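You operate a simulated robot arm through the tools that you are given. There is no shell and no other tool.

The job below is to be done with a simulated two-armed robot. You get a single attempt, and the scene is never put back.

Task
Take the teal tin and leave it on top of the flat black lamp. Open the left drawer of the parts bench, take the grey rag and put it inside, then shut the drawer. Put the short orange carton on the top of the press table away on the top of the loading table. Take the pink spanner on the top of the press table and put it away on the top of the parts bench. Push the cleaner drawer shut. Close the right drawer of the parts bench. Put the teal tip on top of the flat grey lamp. Press the back right leg button two times. Take the yellow rag from the ledge of the left bay and put it on the top of the bath table. Pick up the red carton with one hand, pass it to the other hand and put it on the shelf of the bath table. Take the blue rag from the top of the display table and put it on the shelf of the stock table. Open the fuse drawer. Any order will do. Set down upright: short orange carton, teal tip, red carton.
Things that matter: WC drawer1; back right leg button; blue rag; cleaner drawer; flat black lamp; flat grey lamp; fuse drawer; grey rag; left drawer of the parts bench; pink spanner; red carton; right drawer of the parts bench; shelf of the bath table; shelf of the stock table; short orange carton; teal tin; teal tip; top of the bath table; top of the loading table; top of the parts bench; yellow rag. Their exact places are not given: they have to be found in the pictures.

It is judged by the outcome, as a careful person would: the job done as asked, and still so three seconds after it is handed in. It fails if anything else is knocked over, pushed out of place, dropped, spilled or broken.

Robot
Two 7-joint arms with two-finger parallel grippers on one trunk, on a base that drives. Base frame: it is fixed to the floor where the robot stands at the start and does not move with it; the origin is under the middle of the robot, x ahead of it, y to its left, z up. Readings come in m, degrees, newtons and seconds.
The left shoulder is at the start at [0.05, 0.158, 1.008], the right one opposite. With the tool pointing down near the work surface each hand reaches from about 0.22 to 0.66 m from the robot's upright axis, wherever it stands, measured 20 degrees to its own side. Places, roughly: WC drawer1 [-9.6, -5.1, 0.7]; back right leg button [0.6, -2, 1.3]; blue rag (7x10x3 cm) [0.5, -0.9, 0.7]; cleaner drawer [-9.7, -3.8, 0.9]; flat black lamp [0.5, -0.25, 0.75]; flat grey lamp [-9.75, -5.75, 0.75]; fuse drawer [-3.9, 2.8, 0.7]; grey rag (7x10x3 cm) [-9.4, -1.7, 0.9]; left drawer of the parts bench [-9.5, -5.1, 0.8]; pink spanner [-9.5, -2.5, 0.75]; red carton [0.5, -1, 0.75]; right drawer of the parts bench [-9.3, -4, 0.8]; shelf of the bath table [0.7, 1.6, 0.3]; shelf of the stock table (85x25 cm) [0.84, 0.66, 0.18]; short orange carton [-9.5, -2.25, 0.75]; teal tin [0.5, 0, 0.75]; teal tip (5x5x5 cm) [-9.8, -6.2, 0.8]; top of the bath table [0.6, 1.8, 0.7]; top of the loading table [-7.6, -7.4, 0.7]; top of the parts bench [-9.6, -4.5, 0.9]; yellow rag (7x10x3 cm) [0.5, -2.9, 1]. Payload 3.91 kg a hand.
Tool frame (each hand has its own): the origin (TCP) lies between the finger pads and is the grasp point; the fingertips stand 0.03 m ahead of it; z points along the fingers, y is the line along which they close. The gripper opens to 0.11 m. The fingers are 0.02 m wide and 0.01 m thick; the gripper's body (0.048 by 0.112 m) begins 0.055 m behind the TCP.
Orientation is that of the tool frame in the base frame, as a unit quaternion [w, x, y, z]. With the fingers straight down and closing along the base's y, the tool's x points along the base's -x, its y along +y and its z along -z.

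Tools
- The arms move only by the tool arm_command. It takes "left_targets", "right_targets" or both (then of equal length, played together; a hand with none holds still); each is a list of rows, each a list of 7 numbers: the opening, from 0 (shut) to 1 (fully open), then the shift along the base's x, y, z in units of 400 mm (1.0 is 400 mm), then the turn, a rotation vector about the base's x, y, z in units of 120 degrees (1.0 is 120 degrees). In form: [[gripper, tx, ty, tz, wx, wy, wz], ...]. A call has 1 to 20 rows; each row is the pose to reach, as a shift and turn from the pose commanded when the call began. A call with a number of a shift or a turn outside -1 to 1 is refused whole. A row lasts 0.2 s, in which the tool goes at most 0.05 m and 8.6 degrees; a call with a longer step from one row to the next is refused whole, and so is a gripper value outside its range. A pose out of reach is approached as far as the arm can. The call stops where the force on the tool passes 40 N (or 10 N more than at its start, if that is more) or the arm is blocked; 0.2 s more then pass. Each finger travels about 0.153 m/s and halts on what it meets, pressing with about 30 N; the grip force reading is that of the motor and also rises with nothing between the fingers. The clock runs only during rows and for 0.2 s after the last one: add rows that repeat a pose to give the fingers time. The reply holds the time, the measured pose of the TCP, the force on the tool along the base axes, the opening and the grip force, in the units named above and with some noise, with the torque about the TCP (base axes, N m) and any sound that the robot's microphone picked up.
- Cameras (640 x 400 px; columns grow to the right, rows downward): "scene" is now at [0.1256, 0.0162, 1.1409]; the picture's right is [0.19, -0.98, 0.00], its down [-0.61, -0.12, -0.79] and it looks along [0.77, 0.15, -0.62] (base axes); focal length 280 px, centre (320, 200). "left" rides on the left gripper at [0.072, -0.017, -0.103] in its tool frame; the picture's right is [0.23, 0.97, 0.00], its down [-0.76, 0.18, -0.62] and it looks along [-0.61, 0.14, 0.78] (tool axes); focal length 222 px, centre (320, 200). "right" rides on the right gripper at [0.072, 0.017, -0.103] in its tool frame; the picture's right is [-0.23, 0.97, 0.00], its down [-0.76, -0.18, -0.62] and it looks along [-0.61, -0.14, 0.78] (tool axes); focal length 222 px, centre (320, 200).
- grab_frame(camera): a new picture of that camera. The clock stands still meanwhile.
- move_column(by): slides the trunk up (or, below 0, down) by that many m; the arms and the scene camera ride with it, the base frame stays. It gives what a move gives, with no picture.
- steer(legs): drives the robot by 1 to 6 legs, each [ahead, turn to the left] in m and degrees, along the robot's own axes; the way and the turn of a leg run together, so that a leg with both is an arc; at most 1.5 m and 180 degrees a leg. The arms and the cameras ride along, it lands a little off, and it stops where it bumps. It gives what a move gives.
- head_to(pan, tilt): turns the head with the scene camera to pan (to the left, within 80 degrees either way) and tilt (down, from -29 to 69), counted from straight ahead of the robot. It gives what a move gives.
- measure_at(camera, pixels): for up to 12 pixels [column, row] of the newest picture of that camera ("zoom" is the newest enlarged one), the place [x, y, z] in the base frame of the surface seen there, good to about 0.002 m. The clock stands still meanwhile.
- inspect(camera, box): a new picture of the part [left, top, right, bottom] of that camera's present view, enlarged. The clock stands still meanwhile.
- job_done(): hands the job in; it is judged then, once.

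Open the grippers and draw the arms clear of the work before you hand the job in, unless the task says otherwise.

The tools are called after "Emit:" as a command line: name --argument value ..., lists and objects as JSON in quotes. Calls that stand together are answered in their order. arm_command: Moves the arms, as the interface text tells. Its arguments: {"type":"object","properties":{"left_targets":{"type":"array","items":{"type":"array","items":{"type":"number"}}},"right_targets":{"type":"array","items":{"type":"array","items":{"type":"number"}}}},"required":[]} The other tools are called the same way: move_column (by) slides the trunk up or down; steer (legs) drives the base; head_to (pan, tilt) turns the head that bears the scene camera; grab_frame (camera) takes a picture; measure_at (camera, pixels) gives the place of the surface under pixels of a picture; inspect (camera, box) takes an enlarged picture of a part of a camera's view; job_done () hands the job in.

At the start:

```text
clock: 0.0
left_eef_pos: [0.3301, 0.2329, 0.9518]
left_ee_rot: [0.001, 0.0, 1.0, 0.0]
left_wrist_force: [0.5, 0.0, -1.0]
left_torque: [-0.01, 0.01, -0.01]
left_width: 0.11
left_grip_force: 0.0
right_eef_pos: [0.3291, -0.0899, 0.9411]
right_ee_rot: [0.0, 0.0, 1.0, 0.002]
right_wrist_force: [-0.3, -0.5, -0.5]
right_torque: [-0.01, 0.01, 0.02]
right_width: 0.11
right_grip_force: 0.1
trunk travel left (down, up): [-0.25, 0.232]
robot x, y, heading: [-0.0002, -0.0002, -0.0]
head pan, tilt: [11.2, 38.2]
```

scene: 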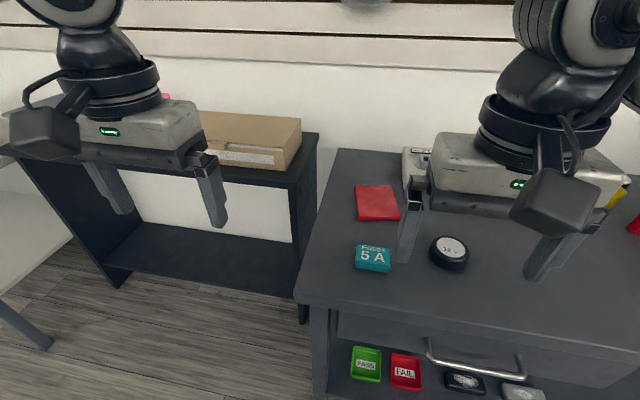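
right: 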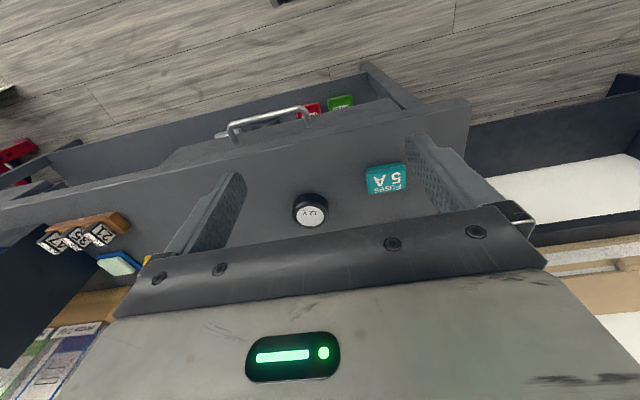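
left: 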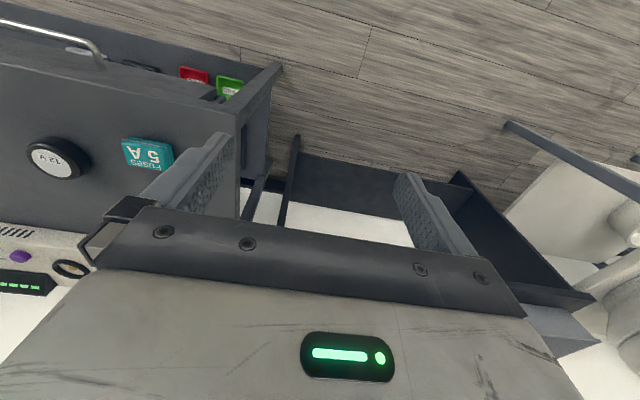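

The scene picture shows the teal tin (372,258) and a round black thing (449,253), likely the flat black lamp. I measure these and look around further.

Emit:
measure_at --camera "scene" --pixels '[[372, 250], [372, 266], [357, 258], [389, 258], [449, 247], [449, 265], [435, 250], [467, 250], [376, 200], [240, 195], [320, 160], [300, 290]]'

Emit:
inspect --camera "scene" --box '[300, 140, 640, 400]'

```text
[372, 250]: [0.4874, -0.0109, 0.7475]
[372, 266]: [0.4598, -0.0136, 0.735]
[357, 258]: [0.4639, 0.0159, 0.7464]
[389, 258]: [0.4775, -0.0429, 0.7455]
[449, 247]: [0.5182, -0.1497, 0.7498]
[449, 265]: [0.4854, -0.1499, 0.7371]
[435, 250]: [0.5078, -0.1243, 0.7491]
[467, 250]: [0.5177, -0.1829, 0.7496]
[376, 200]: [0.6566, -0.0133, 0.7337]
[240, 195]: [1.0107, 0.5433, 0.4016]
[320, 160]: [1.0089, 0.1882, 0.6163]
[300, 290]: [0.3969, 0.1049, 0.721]
```

```text
1.54 times, centred on (470, 270) of scene
```

zoom: 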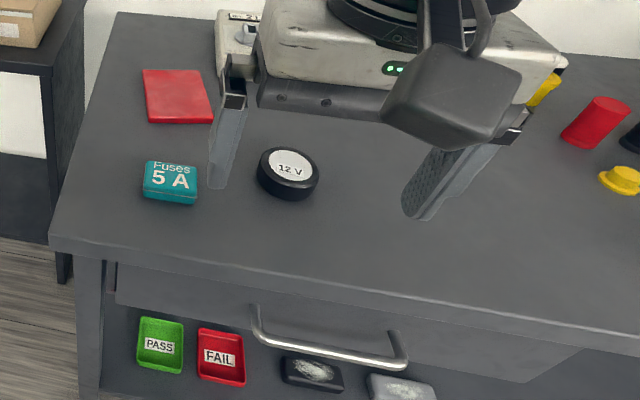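

The puck "12 V" is at about (0.505,-0.153), but the rough place of the black lamp is y=-0.25. I look with the head to the right.

Emit:
head_to --pan -40 --tilt 35

Emit:
grab_frame --camera "scene"

Emit:
head_to --pan 60 --tilt 30

Emit:
grab_frame --camera "scene"

```text
clock: 1.2
left_eef_pos: [0.3295, 0.2325, 0.9523]
left_ee_rot: [0.0, 0.0, 1.0, -0.001]
left_wrist_force: [0.3, 0.0, -0.5]
left_torque: [0.03, 0.02, -0.05]
left_width: 0.11
left_grip_force: 0.0
right_eef_pos: [0.3286, -0.0907, 0.9428]
right_ee_rot: [0.001, 0.0, 1.0, 0.001]
right_wrist_force: [0.5, 0.6, -0.2]
right_torque: [0.02, 0.0, 0.02]
right_width: 0.1101
right_grip_force: 0.0
trunk travel left (down, up): [-0.25, 0.232]
robot x, y, heading: [-0.0012, -0.0003, 0.0]
head pan, tilt: [-40.0, 35.0]
```

```text
taken
```

scene: 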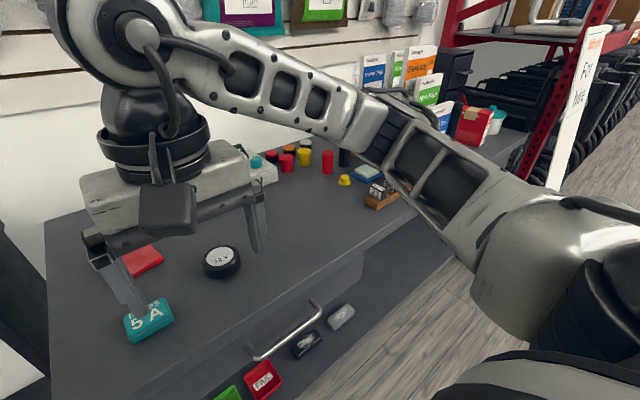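

```text
clock: 3.0
left_eef_pos: [0.3305, 0.2315, 0.9518]
left_ee_rot: [0.0, 0.0, 1.0, 0.001]
left_wrist_force: [0.0, -0.5, 0.5]
left_torque: [-0.01, -0.02, 0.01]
left_width: 0.1101
left_grip_force: 0.1
right_eef_pos: [0.3295, -0.0907, 0.9411]
right_ee_rot: [-0.001, 0.0, 1.0, 0.001]
right_wrist_force: [0.2, 0.9, -0.1]
right_torque: [-0.02, -0.01, 0.01]
right_width: 0.1099
right_grip_force: 0.1
trunk travel left (down, up): [-0.25, 0.232]
robot x, y, heading: [0.0011, -0.0013, 0.1]
head pan, tilt: [60.0, 30.0]
```

```text
taken
```

scene: 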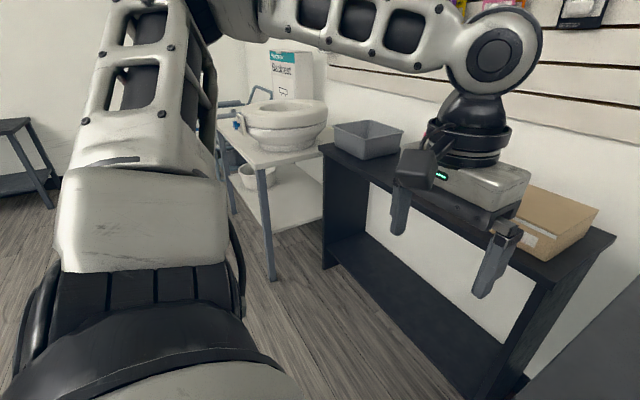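

I look straight at the tin and puck again with zoom to get their exact extents.

Emit:
head_to --pan -12 --tilt 50

Emit:
grab_frame --camera "scene"

Emit:
inspect --camera "scene" --box '[200, 100, 440, 250]'

```text
clock: 4.4
left_eef_pos: [0.3293, 0.2325, 0.9514]
left_ee_rot: [0.0, 0.0, 1.0, 0.0]
left_wrist_force: [-0.2, -0.3, 0.2]
left_torque: [0.01, -0.02, 0.0]
left_width: 0.11
left_grip_force: 0.1
right_eef_pos: [0.3288, -0.091, 0.9416]
right_ee_rot: [0.0, 0.0, 1.0, 0.0]
right_wrist_force: [0.1, 0.7, -0.5]
right_torque: [-0.02, -0.03, -0.01]
right_width: 0.1102
right_grip_force: 0.1
trunk travel left (down, up): [-0.25, 0.232]
robot x, y, heading: [-0.0016, 0.0019, 0.2]
head pan, tilt: [-12.0, 50.0]
```

```text
taken
```

scene: 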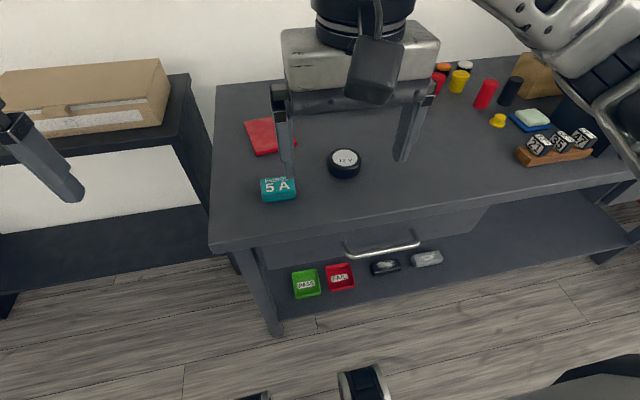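

```text
2.67 times, centred on (320, 175) of scene
```

zoom: 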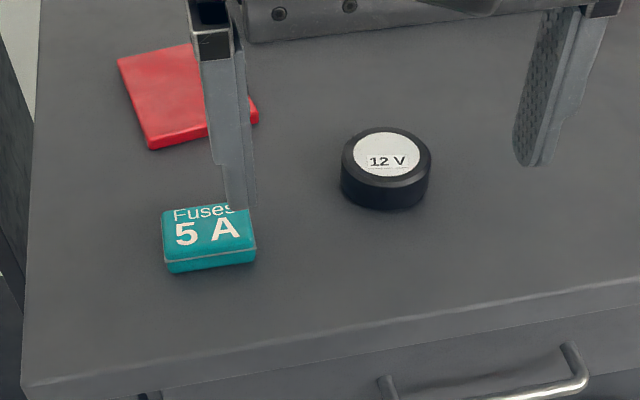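

Tin and puck are well visible; I measure their corners in the zoom.

Emit:
measure_at --camera "zoom" --pixels '[[165, 214], [168, 258], [252, 245], [240, 207], [175, 268], [250, 260], [386, 130], [386, 187], [344, 155], [428, 158], [386, 160], [320, 240]]'

Emit:
inspect --camera "scene" --box '[400, 40, 640, 190]'

```text
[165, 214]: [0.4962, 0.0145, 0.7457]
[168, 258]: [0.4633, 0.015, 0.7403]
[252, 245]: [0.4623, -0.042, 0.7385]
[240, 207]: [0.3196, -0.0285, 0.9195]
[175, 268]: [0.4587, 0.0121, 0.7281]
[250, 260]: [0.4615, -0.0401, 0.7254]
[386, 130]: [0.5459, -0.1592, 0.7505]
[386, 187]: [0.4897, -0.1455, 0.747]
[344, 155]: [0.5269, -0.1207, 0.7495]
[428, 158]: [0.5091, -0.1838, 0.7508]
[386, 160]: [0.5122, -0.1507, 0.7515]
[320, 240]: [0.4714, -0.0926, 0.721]
```

```text
2.67 times, centred on (520, 115) of scene
```

zoom: 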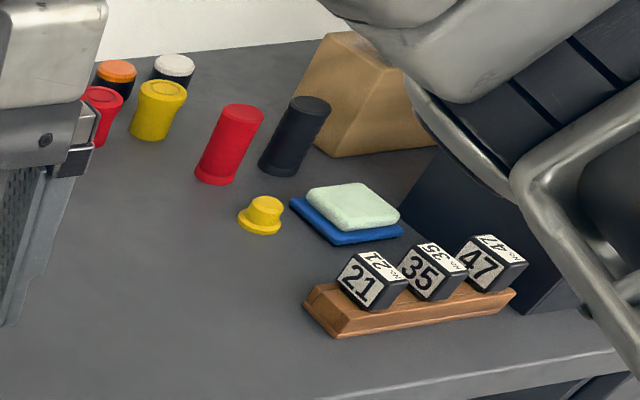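

The tin spans x 0.461–0.499, y −0.042–0.015, top z 0.747. I bring the right hand above and down around it, then check with the camera.

Emit:
arm_command --right_targets '[[1, 0.0755, 0.0385, -0.071, 0, 0, 0], [1, 0.151, 0.077, -0.142, 0, 0, 0], [1, 0.2265, 0.1155, -0.213, 0, 0, 0], [1, 0.302, 0.154, -0.284, 0, 0, 0], [0.9, 0.3775, 0.1925, -0.34, 0, 0, 0], [0.9, 0.3775, 0.1925, -0.34, 0, 0, 0]]'

Emit:
grab_frame --camera "right"

```text
clock: 5.8
left_eef_pos: [0.3305, 0.2313, 0.9514]
left_ee_rot: [0.001, 0.0, 1.0, 0.0]
left_wrist_force: [0.3, 1.0, -0.1]
left_torque: [0.0, -0.02, 0.04]
left_width: 0.1101
left_grip_force: 0.0
right_eef_pos: [0.4806, -0.0133, 0.8037]
right_ee_rot: [0.0, 0.0, 1.0, 0.0]
right_wrist_force: [0.2, -0.7, 0.5]
right_torque: [-0.04, -0.02, 0.02]
right_width: 0.0987
right_grip_force: 0.1
trunk travel left (down, up): [-0.25, 0.232]
robot x, y, heading: [0.0014, 0.002, -0.0]
head pan, tilt: [-12.0, 50.0]
```

```text
taken
```

right: 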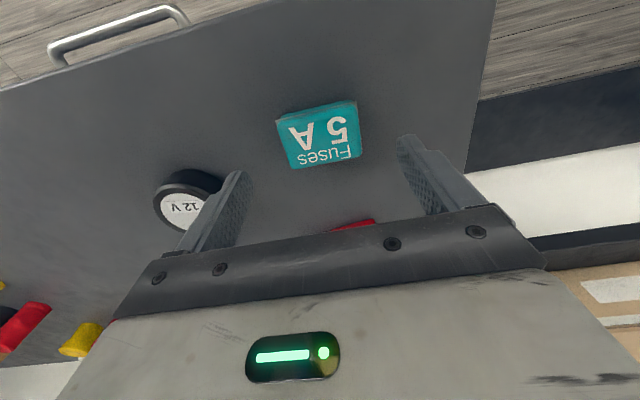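

The hand is centred on the tin. I lower to TCP z≈0.754, close and lift.

Emit:
arm_command --right_targets '[[0.9, 0, 0, -0.07, 0, 0, 0], [0.9, 0, 0, -0.128, 0, 0, 0], [0.9, 0, 0, -0.128, 0, 0, 0], [0.4, 0, 0, -0.128, 0, 0, 0], [0.3, 0, 0, -0.128, 0, 0, 0], [0.3, 0, 0, -0.128, 0, 0, 0], [0.3, 0, 0, -0.08, 0, 0, 0], [0.3, 0, 0, 0.02, 0, 0, 0], [0.3, 0, 0, 0.02, 0, 0, 0]]'

Emit:
grab_frame --camera "right"

```text
clock: 7.8
left_eef_pos: [0.3311, 0.2318, 0.9529]
left_ee_rot: [0.0, -0.001, 1.0, 0.0]
left_wrist_force: [-0.7, -0.4, 0.5]
left_torque: [-0.02, -0.02, -0.03]
left_width: 0.11
left_grip_force: 0.0
right_eef_pos: [0.4813, -0.0129, 0.8136]
right_ee_rot: [-0.001, 0.0, 1.0, 0.002]
right_wrist_force: [-0.3, 0.1, -0.7]
right_torque: [-0.02, 0.02, -0.02]
right_width: 0.0609
right_grip_force: 30.2
trunk travel left (down, up): [-0.25, 0.232]
robot x, y, heading: [-0.0007, -0.0039, -0.1]
head pan, tilt: [-12.0, 50.0]
```

```text
taken
```

right: 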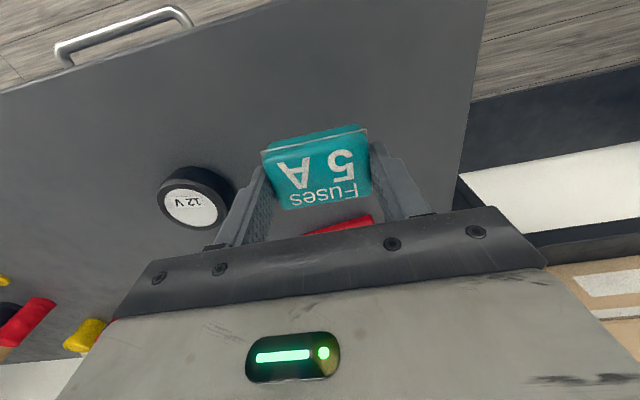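

The tin is held (width 0.061). I carry it over the puck at (0.516, −0.152) and lower until it nearly touches.

Emit:
arm_command --right_targets '[[0.3, 0.02, -0.09, 0.02, 0, 0, 0], [0.3, 0.05, -0.18, 0.02, 0, 0, 0], [0.3, 0.07, -0.27, 0.02, 0, 0, 0], [0.3, 0.0888, -0.3475, 0.01, 0, 0, 0], [0.3, 0.0888, -0.3475, -0.03, 0, 0, 0], [0.3, 0.0888, -0.3475, -0.05, 0, 0, 0], [0.3, 0.0888, -0.3475, -0.05, 0, 0, 0]]'

Emit:
grab_frame --camera "right"

Emit:
inspect --camera "scene" --box '[200, 100, 440, 250]'

```text
clock: 9.4
left_eef_pos: [0.3293, 0.2331, 0.9511]
left_ee_rot: [0.001, 0.0, 1.0, 0.0]
left_wrist_force: [0.0, 0.1, -0.3]
left_torque: [0.02, 0.03, 0.01]
left_width: 0.11
left_grip_force: 0.0
right_eef_pos: [0.5139, -0.1545, 0.7929]
right_ee_rot: [0.0, 0.001, 1.0, 0.001]
right_wrist_force: [0.2, -0.1, 0.0]
right_torque: [0.01, -0.02, 0.02]
right_width: 0.0609
right_grip_force: 29.7
trunk travel left (down, up): [-0.25, 0.232]
robot x, y, heading: [-0.0032, -0.0021, -0.0]
head pan, tilt: [-12.0, 50.0]
```

```text
taken
```

right: 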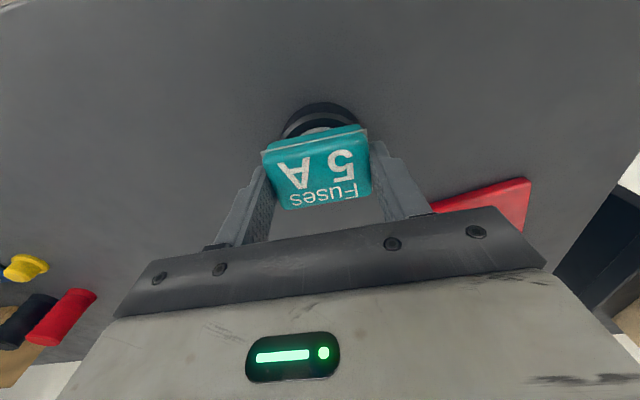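

```text
2.67 times, centred on (320, 175) of scene
```

zoom: 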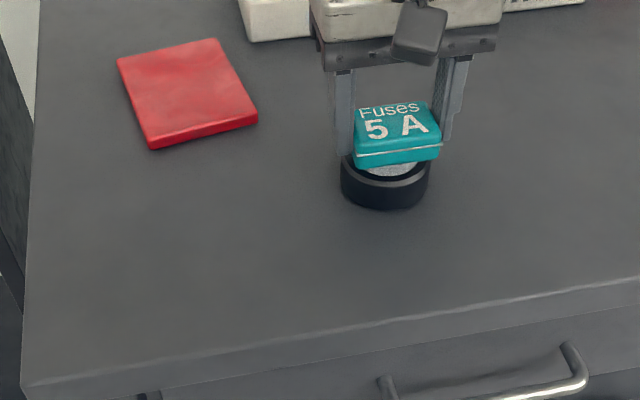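

The tin hovers about 9 mm above the puck, well centred. I lower the rest, open and rise.

Emit:
arm_command --right_targets '[[0.3, 0.004, 0.003, -0.01, 0, 0, 0], [0.3, 0.004, 0.003, -0.018, 0, 0, 0], [0.3, 0.004, 0.003, -0.022, 0, 0, 0], [0.3, 0.004, 0.003, -0.022, 0, 0, 0]]'

Emit:
inspect --camera "scene" --box '[260, 100, 420, 200]'

```text
clock: 10.4
left_eef_pos: [0.33, 0.2318, 0.9507]
left_ee_rot: [0.0, 0.0, 1.0, 0.0]
left_wrist_force: [0.2, 0.0, -0.7]
left_torque: [0.0, -0.01, 0.0]
left_width: 0.1099
left_grip_force: 0.0
right_eef_pos: [0.5176, -0.1511, 0.7858]
right_ee_rot: [0.0, 0.0, 1.0, 0.001]
right_wrist_force: [-0.2, 0.2, 0.0]
right_torque: [-0.01, 0.03, 0.01]
right_width: 0.0609
right_grip_force: 30.3
trunk travel left (down, up): [-0.25, 0.232]
robot x, y, heading: [-0.0019, -0.0007, -0.2]
head pan, tilt: [-12.0, 50.0]
```

```text
4.00 times, centred on (340, 150) of scene
```

zoom: 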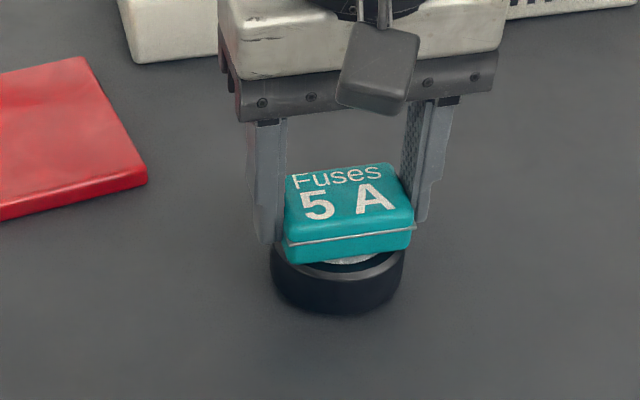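

No contact yet; I lower a few more millimetres.

Emit:
arm_command --right_targets '[[0.3, -0.003, 0.005, -0.006, 0, 0, 0], [0.3, -0.003, 0.005, -0.012, 0, 0, 0], [0.3, -0.003, 0.005, -0.012, 0, 0, 0]]'

Emit:
inspect --camera "scene" --box '[260, 100, 420, 200]'

```text
clock: 11.2
left_eef_pos: [0.33, 0.2316, 0.9521]
left_ee_rot: [0.001, 0.001, 1.0, 0.0]
left_wrist_force: [0.3, 0.5, -0.4]
left_torque: [0.06, -0.02, 0.01]
left_width: 0.1097
left_grip_force: 0.2
right_eef_pos: [0.5152, -0.1487, 0.7844]
right_ee_rot: [0.003, 0.001, 1.0, 0.001]
right_wrist_force: [1.8, -4.5, 22.7]
right_torque: [-0.41, 0.17, 0.04]
right_width: 0.0612
right_grip_force: 30.4
trunk travel left (down, up): [-0.25, 0.232]
robot x, y, heading: [-0.0032, -0.0004, 0.0]
head pan, tilt: [-12.0, 50.0]
```

```text
4.00 times, centred on (340, 150) of scene
```

zoom: 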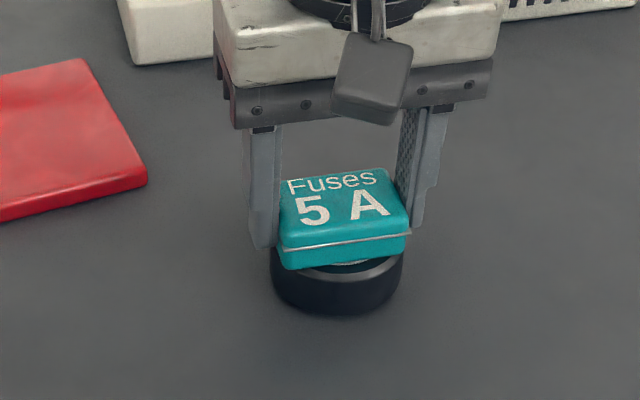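

Contact (22 N). I ease off slightly, release and rise.

Emit:
arm_command --right_targets '[[0.3, 0, 0, 0.006, 0, 0, 0], [0.7, 0, 0, 0.006, 0, 0, 0], [0.8, 0, 0, 0.006, 0, 0, 0], [0.8, 0, 0, 0.006, 0, 0, 0], [0.8, 0, 0, 0.1, 0, 0, 0], [0.9, 0, 0, 0.2, 0, 0, 0], [1, 0, 0, 0.3, 0, 0, 0], [1, -0.1, 0, 0.35, 0, 0, 0]]'

Emit:
inspect --camera "scene" --box '[260, 100, 420, 200]'

```text
clock: 13.0
left_eef_pos: [0.3307, 0.2321, 0.9508]
left_ee_rot: [0.001, 0.0, 1.0, 0.0]
left_wrist_force: [0.5, -0.5, -0.2]
left_torque: [0.02, 0.03, -0.01]
left_width: 0.1102
left_grip_force: 0.1
right_eef_pos: [0.4755, -0.1494, 0.9189]
right_ee_rot: [0.0, 0.0, 1.0, 0.0]
right_wrist_force: [-1.1, -0.5, -0.1]
right_torque: [-0.03, 0.0, 0.01]
right_width: 0.1098
right_grip_force: 0.0
trunk travel left (down, up): [-0.25, 0.232]
robot x, y, heading: [-0.0022, 0.0019, 0.0]
head pan, tilt: [-12.0, 50.0]
```

```text
4.00 times, centred on (340, 150) of scene
```

zoom: 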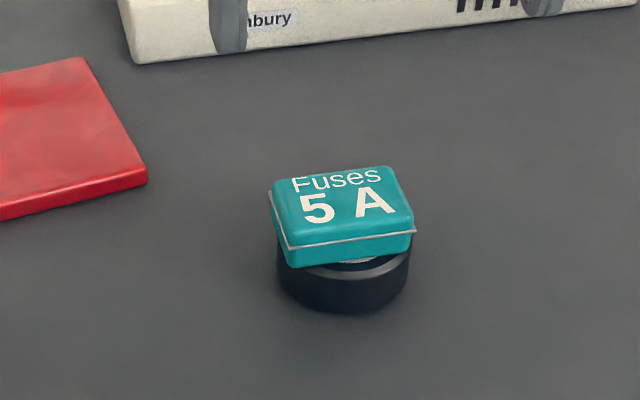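

The tin rests on the lamp. I draw the right arm back to a travel pose and look around to the right and left for the way.

Emit:
arm_command --right_targets '[[1, -0.09, -0.05, 0.03, 0, 0, 0], [1, -0.18, -0.1, 0.06, 0, 0, 0], [1, -0.27, -0.15, 0.075, 0, 0, 0], [1, -0.3625, -0.2, 0.075, 0, 0, 0]]'

Emit:
head_to --pan -45 --tilt 15

Emit:
grab_frame --camera "scene"

Emit:
head_to --pan -80 --tilt 15

Emit:
grab_frame --camera "scene"

Emit:
head_to --pan 0 --tilt 10

Emit:
grab_frame --camera "scene"

Emit:
head_to --pan 75 --tilt 15

Emit:
grab_frame --camera "scene"

```text
clock: 14.0
left_eef_pos: [0.3301, 0.2318, 0.952]
left_ee_rot: [0.0, 0.0, 1.0, 0.0]
left_wrist_force: [0.6, -0.1, 0.1]
left_torque: [0.0, -0.02, 0.01]
left_width: 0.11
left_grip_force: 0.0
right_eef_pos: [0.3288, -0.2289, 0.9492]
right_ee_rot: [0.001, 0.001, 1.0, 0.001]
right_wrist_force: [0.7, 0.4, 0.4]
right_torque: [0.0, 0.0, 0.0]
right_width: 0.1102
right_grip_force: 0.1
trunk travel left (down, up): [-0.25, 0.232]
robot x, y, heading: [0.0026, -0.0006, 0.1]
head pan, tilt: [-12.0, 50.0]
```

```text
clock: 15.0
left_eef_pos: [0.3302, 0.231, 0.9517]
left_ee_rot: [0.0, 0.0, 1.0, 0.0]
left_wrist_force: [-0.1, 1.1, 0.0]
left_torque: [0.05, 0.02, -0.02]
left_width: 0.11
left_grip_force: 0.1
right_eef_pos: [0.3291, -0.2279, 0.9482]
right_ee_rot: [0.0, 0.0, 1.0, 0.001]
right_wrist_force: [-0.3, 0.3, 0.0]
right_torque: [0.04, 0.04, -0.03]
right_width: 0.1099
right_grip_force: 0.1
trunk travel left (down, up): [-0.25, 0.232]
robot x, y, heading: [0.0011, -0.002, 0.2]
head pan, tilt: [-45.0, 15.0]
```

```text
taken
```

scene: 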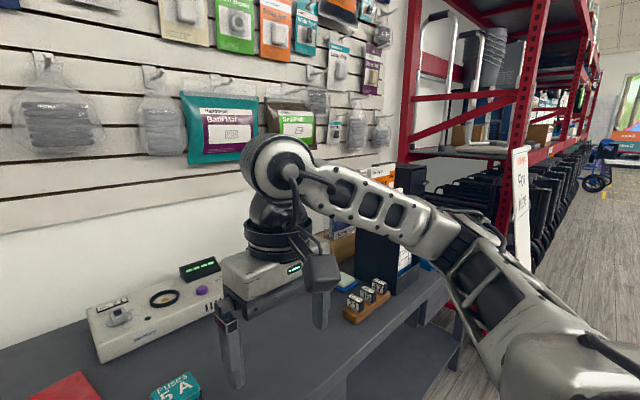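

```text
clock: 16.0
left_eef_pos: [0.3301, 0.2319, 0.9522]
left_ee_rot: [0.0, -0.001, 1.0, -0.001]
left_wrist_force: [-0.4, 0.0, -0.4]
left_torque: [-0.02, 0.03, 0.01]
left_width: 0.1104
left_grip_force: 0.0
right_eef_pos: [0.3293, -0.2278, 0.9485]
right_ee_rot: [0.0, 0.0, 1.0, 0.0]
right_wrist_force: [0.0, 0.0, 0.2]
right_torque: [0.0, -0.04, -0.02]
right_width: 0.1102
right_grip_force: 0.0
trunk travel left (down, up): [-0.25, 0.232]
robot x, y, heading: [-0.0013, 0.0012, -0.0]
head pan, tilt: [-80.0, 15.0]
```

```text
taken
```

scene: 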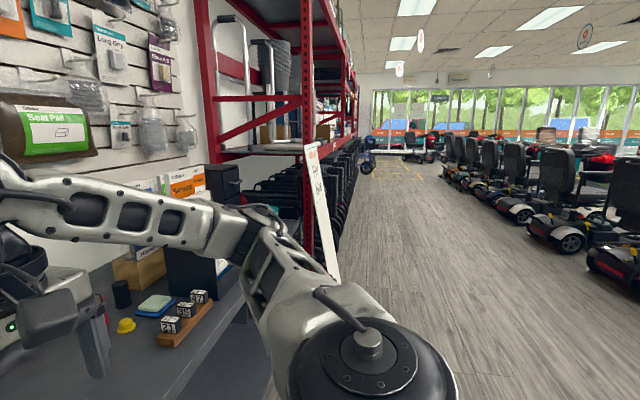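

```text
clock: 17.6
left_eef_pos: [0.3297, 0.231, 0.9521]
left_ee_rot: [0.001, 0.001, 1.0, 0.0]
left_wrist_force: [-0.4, -0.5, 0.0]
left_torque: [-0.02, 0.0, -0.01]
left_width: 0.1101
left_grip_force: 0.1
right_eef_pos: [0.3291, -0.2284, 0.9484]
right_ee_rot: [0.0, 0.0, 1.0, 0.001]
right_wrist_force: [0.0, -0.9, 0.0]
right_torque: [-0.02, 0.02, 0.02]
right_width: 0.1098
right_grip_force: 0.1
trunk travel left (down, up): [-0.25, 0.232]
robot x, y, heading: [0.0009, -0.0013, -0.1]
head pan, tilt: [0.0, 10.0]
```

```text
taken
```

scene: 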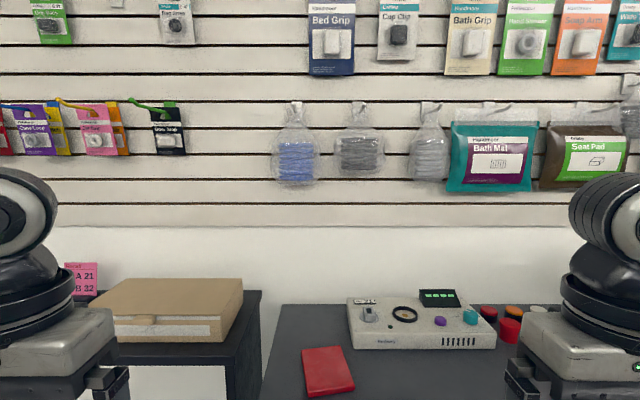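

```text
clock: 19.0
left_eef_pos: [0.3302, 0.2318, 0.952]
left_ee_rot: [0.001, -0.001, 1.0, 0.0]
left_wrist_force: [-0.1, -0.2, -0.1]
left_torque: [0.03, 0.01, 0.01]
left_width: 0.1101
left_grip_force: 0.1
right_eef_pos: [0.3298, -0.2278, 0.9482]
right_ee_rot: [0.0, 0.0, 1.0, 0.001]
right_wrist_force: [0.6, -0.9, -0.7]
right_torque: [0.0, 0.0, 0.02]
right_width: 0.11
right_grip_force: 0.0
trunk travel left (down, up): [-0.25, 0.232]
robot x, y, heading: [-0.0025, -0.0031, 0.2]
head pan, tilt: [75.0, 15.0]
```

```text
taken
```

scene: 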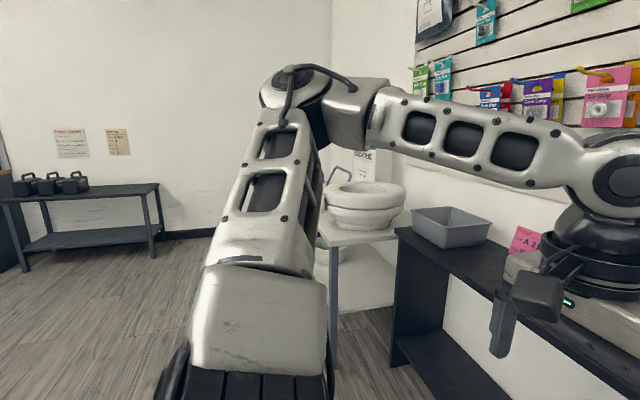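

A clear aisle lies behind the robot. I back off and drive to the right, facing the next part of the bench.

Emit:
steer --legs '[[-0.4, 0], [0, -90], [0.8, 0], [0, 90]]'

Emit:
head_to --pan 0 --tilt 25

Emit:
grab_frame --camera "scene"

Emit:
head_to --pan -50 --tilt 20

Emit:
grab_frame --camera "scene"

```text
clock: 33.2
left_eef_pos: [-0.0796, -0.5806, 0.9524]
left_ee_rot: [0.0, -0.005, 1.0, 0.0]
left_wrist_force: [0.1, 0.0, 0.8]
left_torque: [-0.01, -0.01, 0.03]
left_width: 0.1099
left_grip_force: 0.0
right_eef_pos: [-0.0763, -1.0406, 0.947]
right_ee_rot: [0.0, -0.005, 1.0, 0.0]
right_wrist_force: [0.5, 0.4, 1.1]
right_torque: [-0.01, 0.01, 0.0]
right_width: 0.1102
right_grip_force: 0.1
trunk travel left (down, up): [-0.25, 0.232]
robot x, y, heading: [-0.4103, -0.8169, 0.3]
head pan, tilt: [75.0, 15.0]
```

```text
clock: 34.6
left_eef_pos: [-0.0801, -0.5791, 0.9515]
left_ee_rot: [0.0, -0.005, 1.0, 0.0]
left_wrist_force: [-0.2, 0.2, 0.2]
left_torque: [0.03, 0.02, -0.03]
left_width: 0.11
left_grip_force: 0.0
right_eef_pos: [-0.0759, -1.0407, 0.9478]
right_ee_rot: [0.0, -0.004, 1.0, 0.002]
right_wrist_force: [-0.1, -0.2, 0.0]
right_torque: [0.05, 0.01, -0.01]
right_width: 0.11
right_grip_force: 0.0
trunk travel left (down, up): [-0.25, 0.232]
robot x, y, heading: [-0.4076, -0.8135, 0.4]
head pan, tilt: [0.0, 25.0]
```

```text
taken
```

scene: 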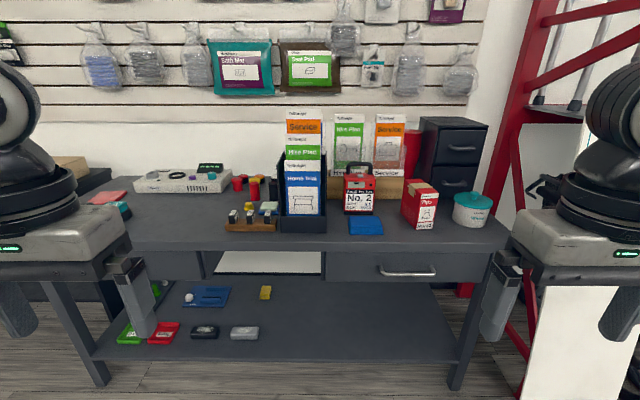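

```text
clock: 35.8
left_eef_pos: [-0.0798, -0.5791, 0.9528]
left_ee_rot: [0.0, -0.005, 1.0, 0.0]
left_wrist_force: [-0.2, -0.7, -0.9]
left_torque: [0.01, -0.01, -0.02]
left_width: 0.11
left_grip_force: 0.0
right_eef_pos: [-0.0766, -1.0406, 0.9475]
right_ee_rot: [-0.001, -0.005, 1.0, 0.001]
right_wrist_force: [-0.2, -1.0, 0.7]
right_torque: [-0.03, -0.01, -0.01]
right_width: 0.11
right_grip_force: 0.0
trunk travel left (down, up): [-0.25, 0.232]
robot x, y, heading: [-0.4055, -0.8181, 0.7]
head pan, tilt: [-50.0, 20.0]
```

```text
taken
```

scene: 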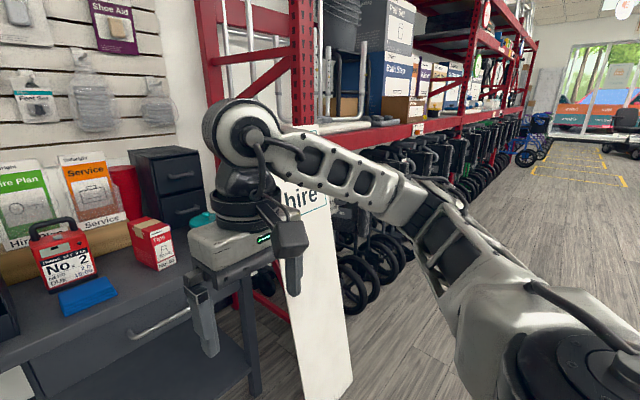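

The blue rag is at (366,224) and the red carton at (419,204). I look straight again, zoom and measure.

Emit:
head_to --pan -8 --tilt 30

Emit:
inspect --camera "scene" --box '[240, 90, 480, 240]'

```text
clock: 36.9
left_eef_pos: [-0.0794, -0.58, 0.9529]
left_ee_rot: [0.0, -0.005, 1.0, 0.001]
left_wrist_force: [0.6, 0.3, 0.2]
left_torque: [-0.04, 0.04, 0.0]
left_width: 0.1098
left_grip_force: 0.0
right_eef_pos: [-0.0763, -1.0405, 0.9465]
right_ee_rot: [0.0, -0.005, 1.0, 0.001]
right_wrist_force: [-1.1, 0.0, 0.2]
right_torque: [0.0, -0.01, -0.02]
right_width: 0.1101
right_grip_force: 0.0
trunk travel left (down, up): [-0.25, 0.232]
robot x, y, heading: [-0.4055, -0.8166, 0.8]
head pan, tilt: [-8.0, 30.0]
```

```text
2.67 times, centred on (360, 165) of scene
```

zoom: 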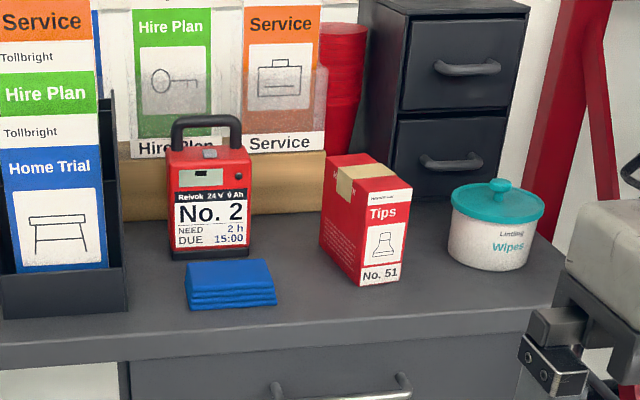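

Emit:
measure_at --camera "zoom" --pixels '[[190, 268], [266, 262], [275, 295], [188, 300], [359, 280], [408, 276], [320, 248], [345, 160], [410, 190], [362, 198], [120, 305], [450, 250]]'

```text
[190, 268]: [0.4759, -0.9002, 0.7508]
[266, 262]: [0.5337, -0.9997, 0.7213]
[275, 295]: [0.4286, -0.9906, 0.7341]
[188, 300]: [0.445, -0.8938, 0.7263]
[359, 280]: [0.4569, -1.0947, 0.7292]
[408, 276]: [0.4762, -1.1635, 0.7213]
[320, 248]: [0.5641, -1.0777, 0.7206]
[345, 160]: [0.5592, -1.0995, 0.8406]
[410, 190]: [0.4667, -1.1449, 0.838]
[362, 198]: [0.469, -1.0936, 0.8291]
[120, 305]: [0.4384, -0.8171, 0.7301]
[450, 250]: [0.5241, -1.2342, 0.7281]
```

I found the rag (about x 0.435–0.51, y −0.895…−0.99) and the carton (front edge 0.463,−1.094; top 0.84). I drive to stand before them at about y = −0.95.

Emit:
steer --legs '[[0, -90], [0.13, 0], [0, 89.5], [0.36, 0]]'

Emit:
head_to --pan -8 --tilt 45

Emit:
grab_frame --camera "scene"

```text
clock: 47.7
left_eef_pos: [0.2812, -0.687, 0.9502]
left_ee_rot: [0.0, -0.019, 1.0, 0.0]
left_wrist_force: [0.1, 0.5, 0.3]
left_torque: [-0.02, 0.01, 0.01]
left_width: 0.1101
left_grip_force: 0.0
right_eef_pos: [0.2974, -1.1472, 0.9483]
right_ee_rot: [0.0, -0.019, 1.0, 0.0]
right_wrist_force: [-0.5, -0.4, -0.3]
right_torque: [0.04, -0.01, 0.03]
right_width: 0.1099
right_grip_force: 0.0
trunk travel left (down, up): [-0.25, 0.232]
robot x, y, heading: [-0.0405, -0.9347, 2.3]
head pan, tilt: [-8.0, 30.0]
```

```text
clock: 48.5
left_eef_pos: [0.2809, -0.6867, 0.9521]
left_ee_rot: [0.0, -0.019, 1.0, 0.0]
left_wrist_force: [-0.9, 0.0, -0.7]
left_torque: [-0.01, 0.01, -0.03]
left_width: 0.1101
left_grip_force: 0.0
right_eef_pos: [0.2978, -1.1479, 0.9479]
right_ee_rot: [0.0, -0.019, 1.0, 0.001]
right_wrist_force: [-0.4, -0.6, 0.6]
right_torque: [0.04, 0.0, -0.02]
right_width: 0.1103
right_grip_force: 0.0
trunk travel left (down, up): [-0.25, 0.232]
robot x, y, heading: [-0.0428, -0.9332, 2.3]
head pan, tilt: [-8.0, 45.0]
```

```text
taken
```

scene: 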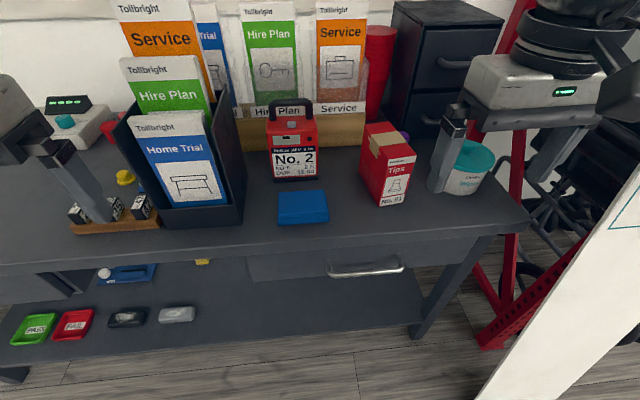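

I zoom on the rag and carton for precise corners.

Emit:
inspect --camera "scene" --box '[260, 110, 440, 230]'

```text
3.33 times, centred on (350, 170) of scene
```

zoom: 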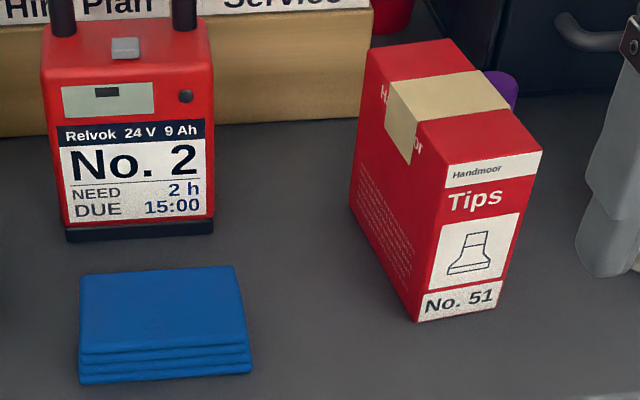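

Emit:
measure_at --camera "zoom" --pixels '[[85, 285], [230, 272], [245, 343], [84, 350], [140, 241], [375, 60], [445, 45], [425, 130], [535, 158], [420, 312], [500, 300], [352, 210]]'

```text
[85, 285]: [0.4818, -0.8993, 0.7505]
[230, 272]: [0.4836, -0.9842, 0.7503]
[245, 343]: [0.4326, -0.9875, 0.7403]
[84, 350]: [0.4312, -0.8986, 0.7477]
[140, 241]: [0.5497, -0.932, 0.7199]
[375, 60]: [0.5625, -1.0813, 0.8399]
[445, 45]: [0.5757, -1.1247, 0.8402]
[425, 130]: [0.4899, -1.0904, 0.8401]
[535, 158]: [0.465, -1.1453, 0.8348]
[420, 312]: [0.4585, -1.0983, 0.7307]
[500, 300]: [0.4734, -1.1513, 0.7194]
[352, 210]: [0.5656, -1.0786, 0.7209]
```

Carton centre ≈ (0.516, −1.115), yaw 9.5°, top 0.84. I bring the right hand above it, turned 7° to line up.

Emit:
arm_command --right_targets '[[0.9, 0.09, 0.0138, -0.02, 0, 0, 0.01], [0.9, 0.18, 0.0275, -0.04, 0, 0, 0.02], [0.9, 0.27, 0.041, -0.06, 0, 0, 0.03], [0.9, 0.36, 0.055, -0.08, 0, 0, 0.04], [0.9, 0.45, 0.069, -0.1, 0, 0, 0.05], [0.9, 0.545, 0.0825, -0.12, 0, 0, 0.06], [0.9, 0.545, 0.0825, -0.12, 0, 0, 0.06]]'

Emit:
grab_frame --camera "right"

Emit:
grab_frame --camera "scene"

```text
clock: 50.1
left_eef_pos: [0.2805, -0.6869, 0.9517]
left_ee_rot: [0.0, -0.019, 1.0, -0.001]
left_wrist_force: [0.1, -1.1, 0.1]
left_torque: [-0.02, -0.03, -0.03]
left_width: 0.1102
left_grip_force: 0.1
right_eef_pos: [0.5156, -1.1145, 0.8985]
right_ee_rot: [0.0, -0.083, 0.997, 0.001]
right_wrist_force: [0.7, -0.4, -0.7]
right_torque: [0.02, 0.0, -0.01]
right_width: 0.099
right_grip_force: 0.0
trunk travel left (down, up): [-0.25, 0.232]
robot x, y, heading: [-0.0425, -0.9278, 2.2]
head pan, tilt: [-8.0, 45.0]
```

```text
taken
```

right: 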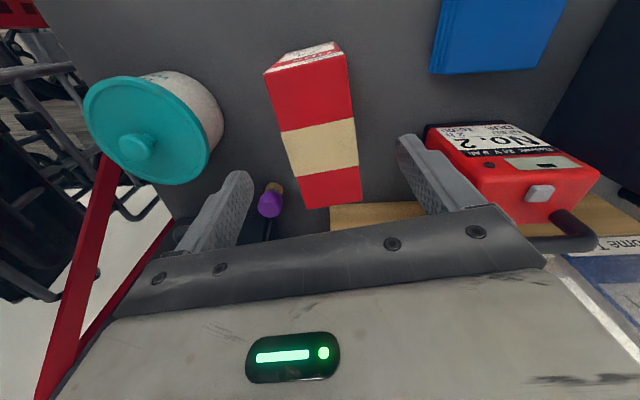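

```text
taken
```

scene: 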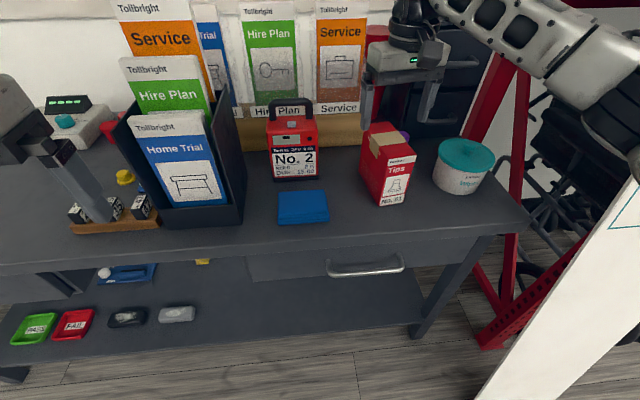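

Aligned between the fingers. I lower 8 cm, close, and lift a little.

Emit:
arm_command --right_targets '[[0.9, 0, 0, -0.1, 0, 0, 0], [0.9, 0, 0, -0.2, 0, 0, 0], [0.9, 0, 0, -0.2, 0, 0, 0], [0.5, 0, 0, -0.2, 0, 0, 0], [0.3, 0, 0, -0.2, 0, 0, 0], [0.3, 0, 0, -0.2, 0, 0, 0], [0.3, 0, 0, -0.1, 0, 0, 0], [0.3, 0, 0, 0, 0, 0, 0], [0.3, 0, 0, 0.1, 0, 0, 0]]'

Emit:
grab_frame --camera "right"

Emit:
grab_frame --camera "scene"

```text
clock: 52.1
left_eef_pos: [0.2809, -0.6865, 0.9515]
left_ee_rot: [0.0, -0.019, 1.0, 0.0]
left_wrist_force: [-0.9, -0.6, 0.6]
left_torque: [-0.03, 0.0, -0.01]
left_width: 0.11
left_grip_force: 0.0
right_eef_pos: [0.5165, -1.1132, 0.9401]
right_ee_rot: [0.0, -0.081, 0.997, 0.002]
right_wrist_force: [0.0, 0.4, -2.0]
right_torque: [-0.02, 0.03, 0.04]
right_width: 0.0548
right_grip_force: 30.0
trunk travel left (down, up): [-0.25, 0.232]
robot x, y, heading: [-0.0378, -0.9316, 2.2]
head pan, tilt: [-8.0, 45.0]
```

```text
taken
```

right: 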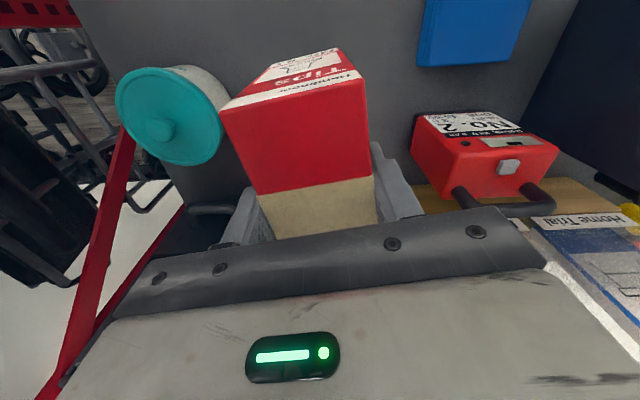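

```text
taken
```

scene: 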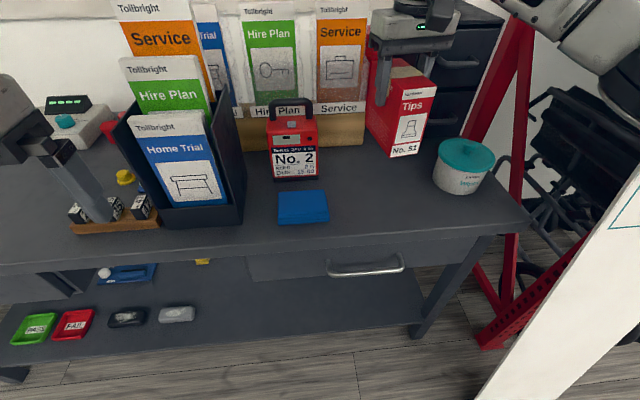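

The carton is held (0.055 wide, ~0.2 kg). I back the robot away from the bench for room to do the handover.

Emit:
steer --legs '[[-0.3, 0]]'

```text
clock: 54.1
left_eef_pos: [-0.0129, -0.6998, 0.9519]
left_ee_rot: [0.0, -0.018, 1.0, 0.0]
left_wrist_force: [0.6, 0.2, -0.1]
left_torque: [0.02, 0.03, -0.02]
left_width: 0.11
left_grip_force: 0.0
right_eef_pos: [0.2211, -1.1255, 0.9405]
right_ee_rot: [0.0, -0.082, 0.997, 0.001]
right_wrist_force: [-0.4, -0.5, -1.4]
right_torque: [0.01, -0.03, 0.0]
right_width: 0.0546
right_grip_force: 30.1
trunk travel left (down, up): [-0.25, 0.232]
robot x, y, heading: [-0.3351, -0.942, 2.2]
head pan, tilt: [-8.0, 45.0]
```

Robot stands clear. I move the right hand with the carton to the middle and turn it 45° so that its front face looks toward the left hand.

Emit:
arm_command --right_targets '[[0.3, -0.002, 0.064, -0.004, 0, 0, -0.0625], [0.3, -0.005, 0.128, -0.009, 0, 0, -0.125], [0.3, -0.007, 0.192, -0.013, 0, 0, -0.1875], [0.3, -0.01, 0.256, -0.017, 0, 0, -0.25], [0.3, -0.012, 0.32, -0.022, 0, 0, -0.3125], [0.3, -0.015, 0.384, -0.026, 0, 0, -0.375], [0.3, -0.015, 0.384, -0.026, 0, 0, -0.375]]'

Emit:
grab_frame --camera "scene"

```text
clock: 55.7
left_eef_pos: [-0.0151, -0.6987, 0.9512]
left_ee_rot: [0.0, -0.018, 1.0, 0.0]
left_wrist_force: [0.6, -0.8, -0.3]
left_torque: [0.02, 0.07, 0.0]
left_width: 0.1099
left_grip_force: 0.1
right_eef_pos: [0.2174, -0.9705, 0.9301]
right_ee_rot: [0.001, 0.308, 0.951, 0.001]
right_wrist_force: [-0.4, -0.8, -2.3]
right_torque: [-0.01, 0.01, -0.03]
right_width: 0.0546
right_grip_force: 30.2
trunk travel left (down, up): [-0.25, 0.232]
robot x, y, heading: [-0.3356, -0.9438, 2.1]
head pan, tilt: [-8.0, 45.0]
```

```text
taken
```

scene: 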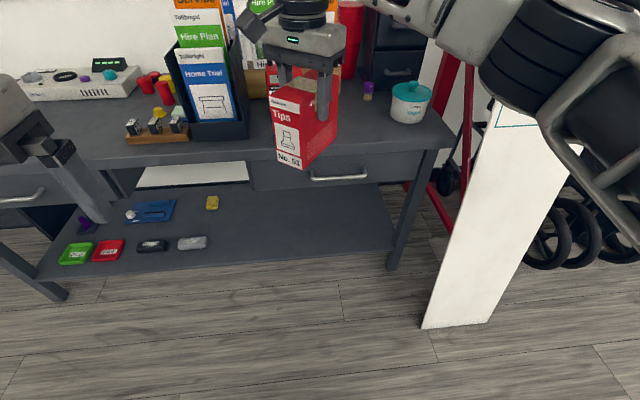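

The carton faces the left. Now the left hand goes to a pre-grasp 12 cm off the front face, pitched 35° down.

Emit:
arm_command --left_targets '[[1, 0.035, -0.06, 0.01, -0.0168, -0.0558, -0.0362], [1, 0.072, -0.12, 0.02, -0.0336, -0.1116, -0.0724], [1, 0.108, -0.18, 0.03, -0.0504, -0.1674, -0.1085], [1, 0.145, -0.24, 0.03, -0.0672, -0.2232, -0.1447], [1, 0.182, -0.3, 0.03, -0.0839, -0.279, -0.1809], [1, 0.219, -0.36, 0.03, -0.1007, -0.3348, -0.2171], [1, 0.255, -0.42, 0.025, -0.1175, -0.3906, -0.2532], [1, 0.2925, -0.4825, 0.02, -0.1343, -0.4464, -0.2894], [1, 0.2925, -0.4825, 0.02, -0.1343, -0.4464, -0.2894]]'

Emit:
grab_frame --camera "left"

Emit:
grab_frame --camera "scene"

```text
clock: 57.7
left_eef_pos: [0.1008, -0.892, 0.959]
left_ee_rot: [0.44, 0.271, 0.845, -0.142]
left_wrist_force: [-0.3, -0.3, -0.6]
left_torque: [0.02, 0.04, -0.01]
left_width: 0.1101
left_grip_force: 0.1
right_eef_pos: [0.2174, -0.9701, 0.93]
right_ee_rot: [0.001, 0.307, 0.952, 0.001]
right_wrist_force: [-0.8, 0.0, -1.5]
right_torque: [-0.02, 0.0, 0.03]
right_width: 0.0548
right_grip_force: 29.8
trunk travel left (down, up): [-0.25, 0.232]
robot x, y, heading: [-0.3344, -0.9403, 1.7]
head pan, tilt: [-8.0, 45.0]
```

```text
taken
```

left: 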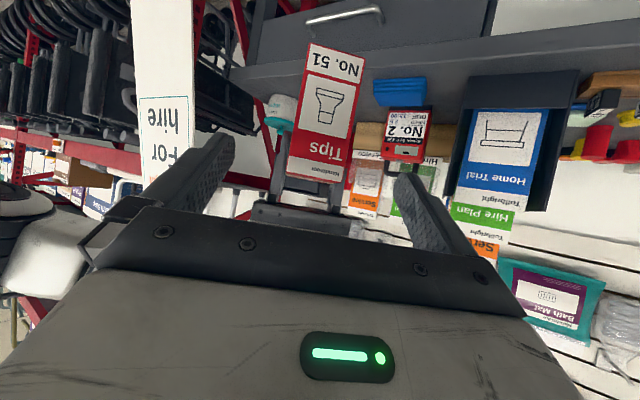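

```text
taken
```

scene: 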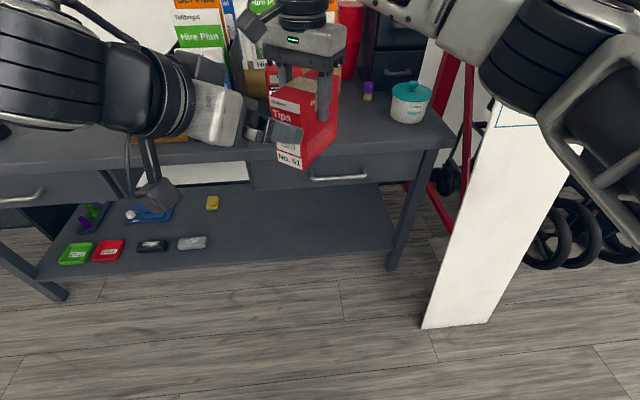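

The carton stands between the left fingers in the left picture. I measure its front face to set the last approach.

Emit:
measure_at --camera "left" --pixels '[[310, 48], [362, 60], [293, 172], [342, 180], [328, 110]]'

```text
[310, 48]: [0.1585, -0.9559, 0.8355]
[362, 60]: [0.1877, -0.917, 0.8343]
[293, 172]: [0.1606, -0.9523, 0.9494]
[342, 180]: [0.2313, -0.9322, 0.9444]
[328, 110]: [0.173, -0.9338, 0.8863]
```

Front face centre ≈ (0.173, −0.937), bottom 0.831. I advance the left hand along its axis.

Emit:
arm_command --left_targets '[[1, 0.069, -0.045, -0.057, 0, 0, 0], [1, 0.138, -0.09, -0.114, 0, 0, 0], [1, 0.2075, -0.134, -0.171, 0, 0, 0], [1, 0.2075, -0.134, -0.171, 0, 0, 0]]'

Emit:
grab_frame --camera "left"

Emit:
inspect --camera "scene" --box '[160, 0, 400, 200]'

```text
clock: 58.7
left_eef_pos: [0.1716, -0.9065, 0.9046]
left_ee_rot: [0.44, 0.271, 0.844, -0.141]
left_wrist_force: [0.2, 0.6, 0.3]
left_torque: [0.02, -0.03, -0.02]
left_width: 0.1102
left_grip_force: 0.1
left hand out of reach, approached as far as the arm can: row 2, 3, 4
right_eef_pos: [0.2171, -0.9705, 0.9306]
right_ee_rot: [0.001, 0.307, 0.952, 0.001]
right_wrist_force: [0.4, 0.6, -2.9]
right_torque: [-0.01, 0.02, 0.01]
right_width: 0.0549
right_grip_force: 30.0
trunk travel left (down, up): [-0.25, 0.232]
robot x, y, heading: [-0.3332, -0.9435, 2.1]
head pan, tilt: [-8.0, 45.0]
```

```text
taken
```

left: 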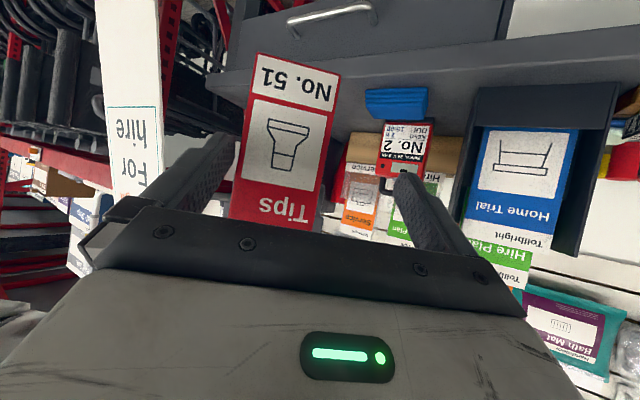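

```text
2.00 times, centred on (280, 100) of scene
```

zoom: 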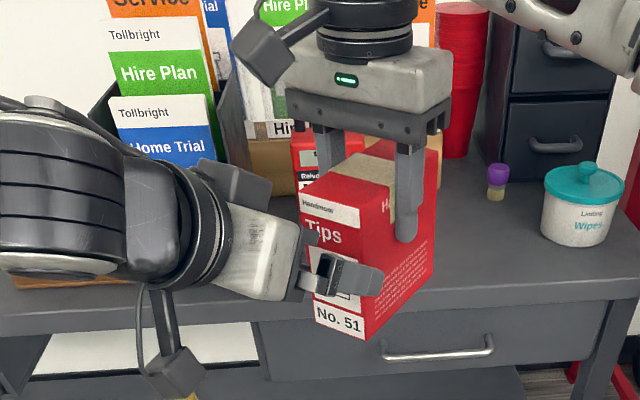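

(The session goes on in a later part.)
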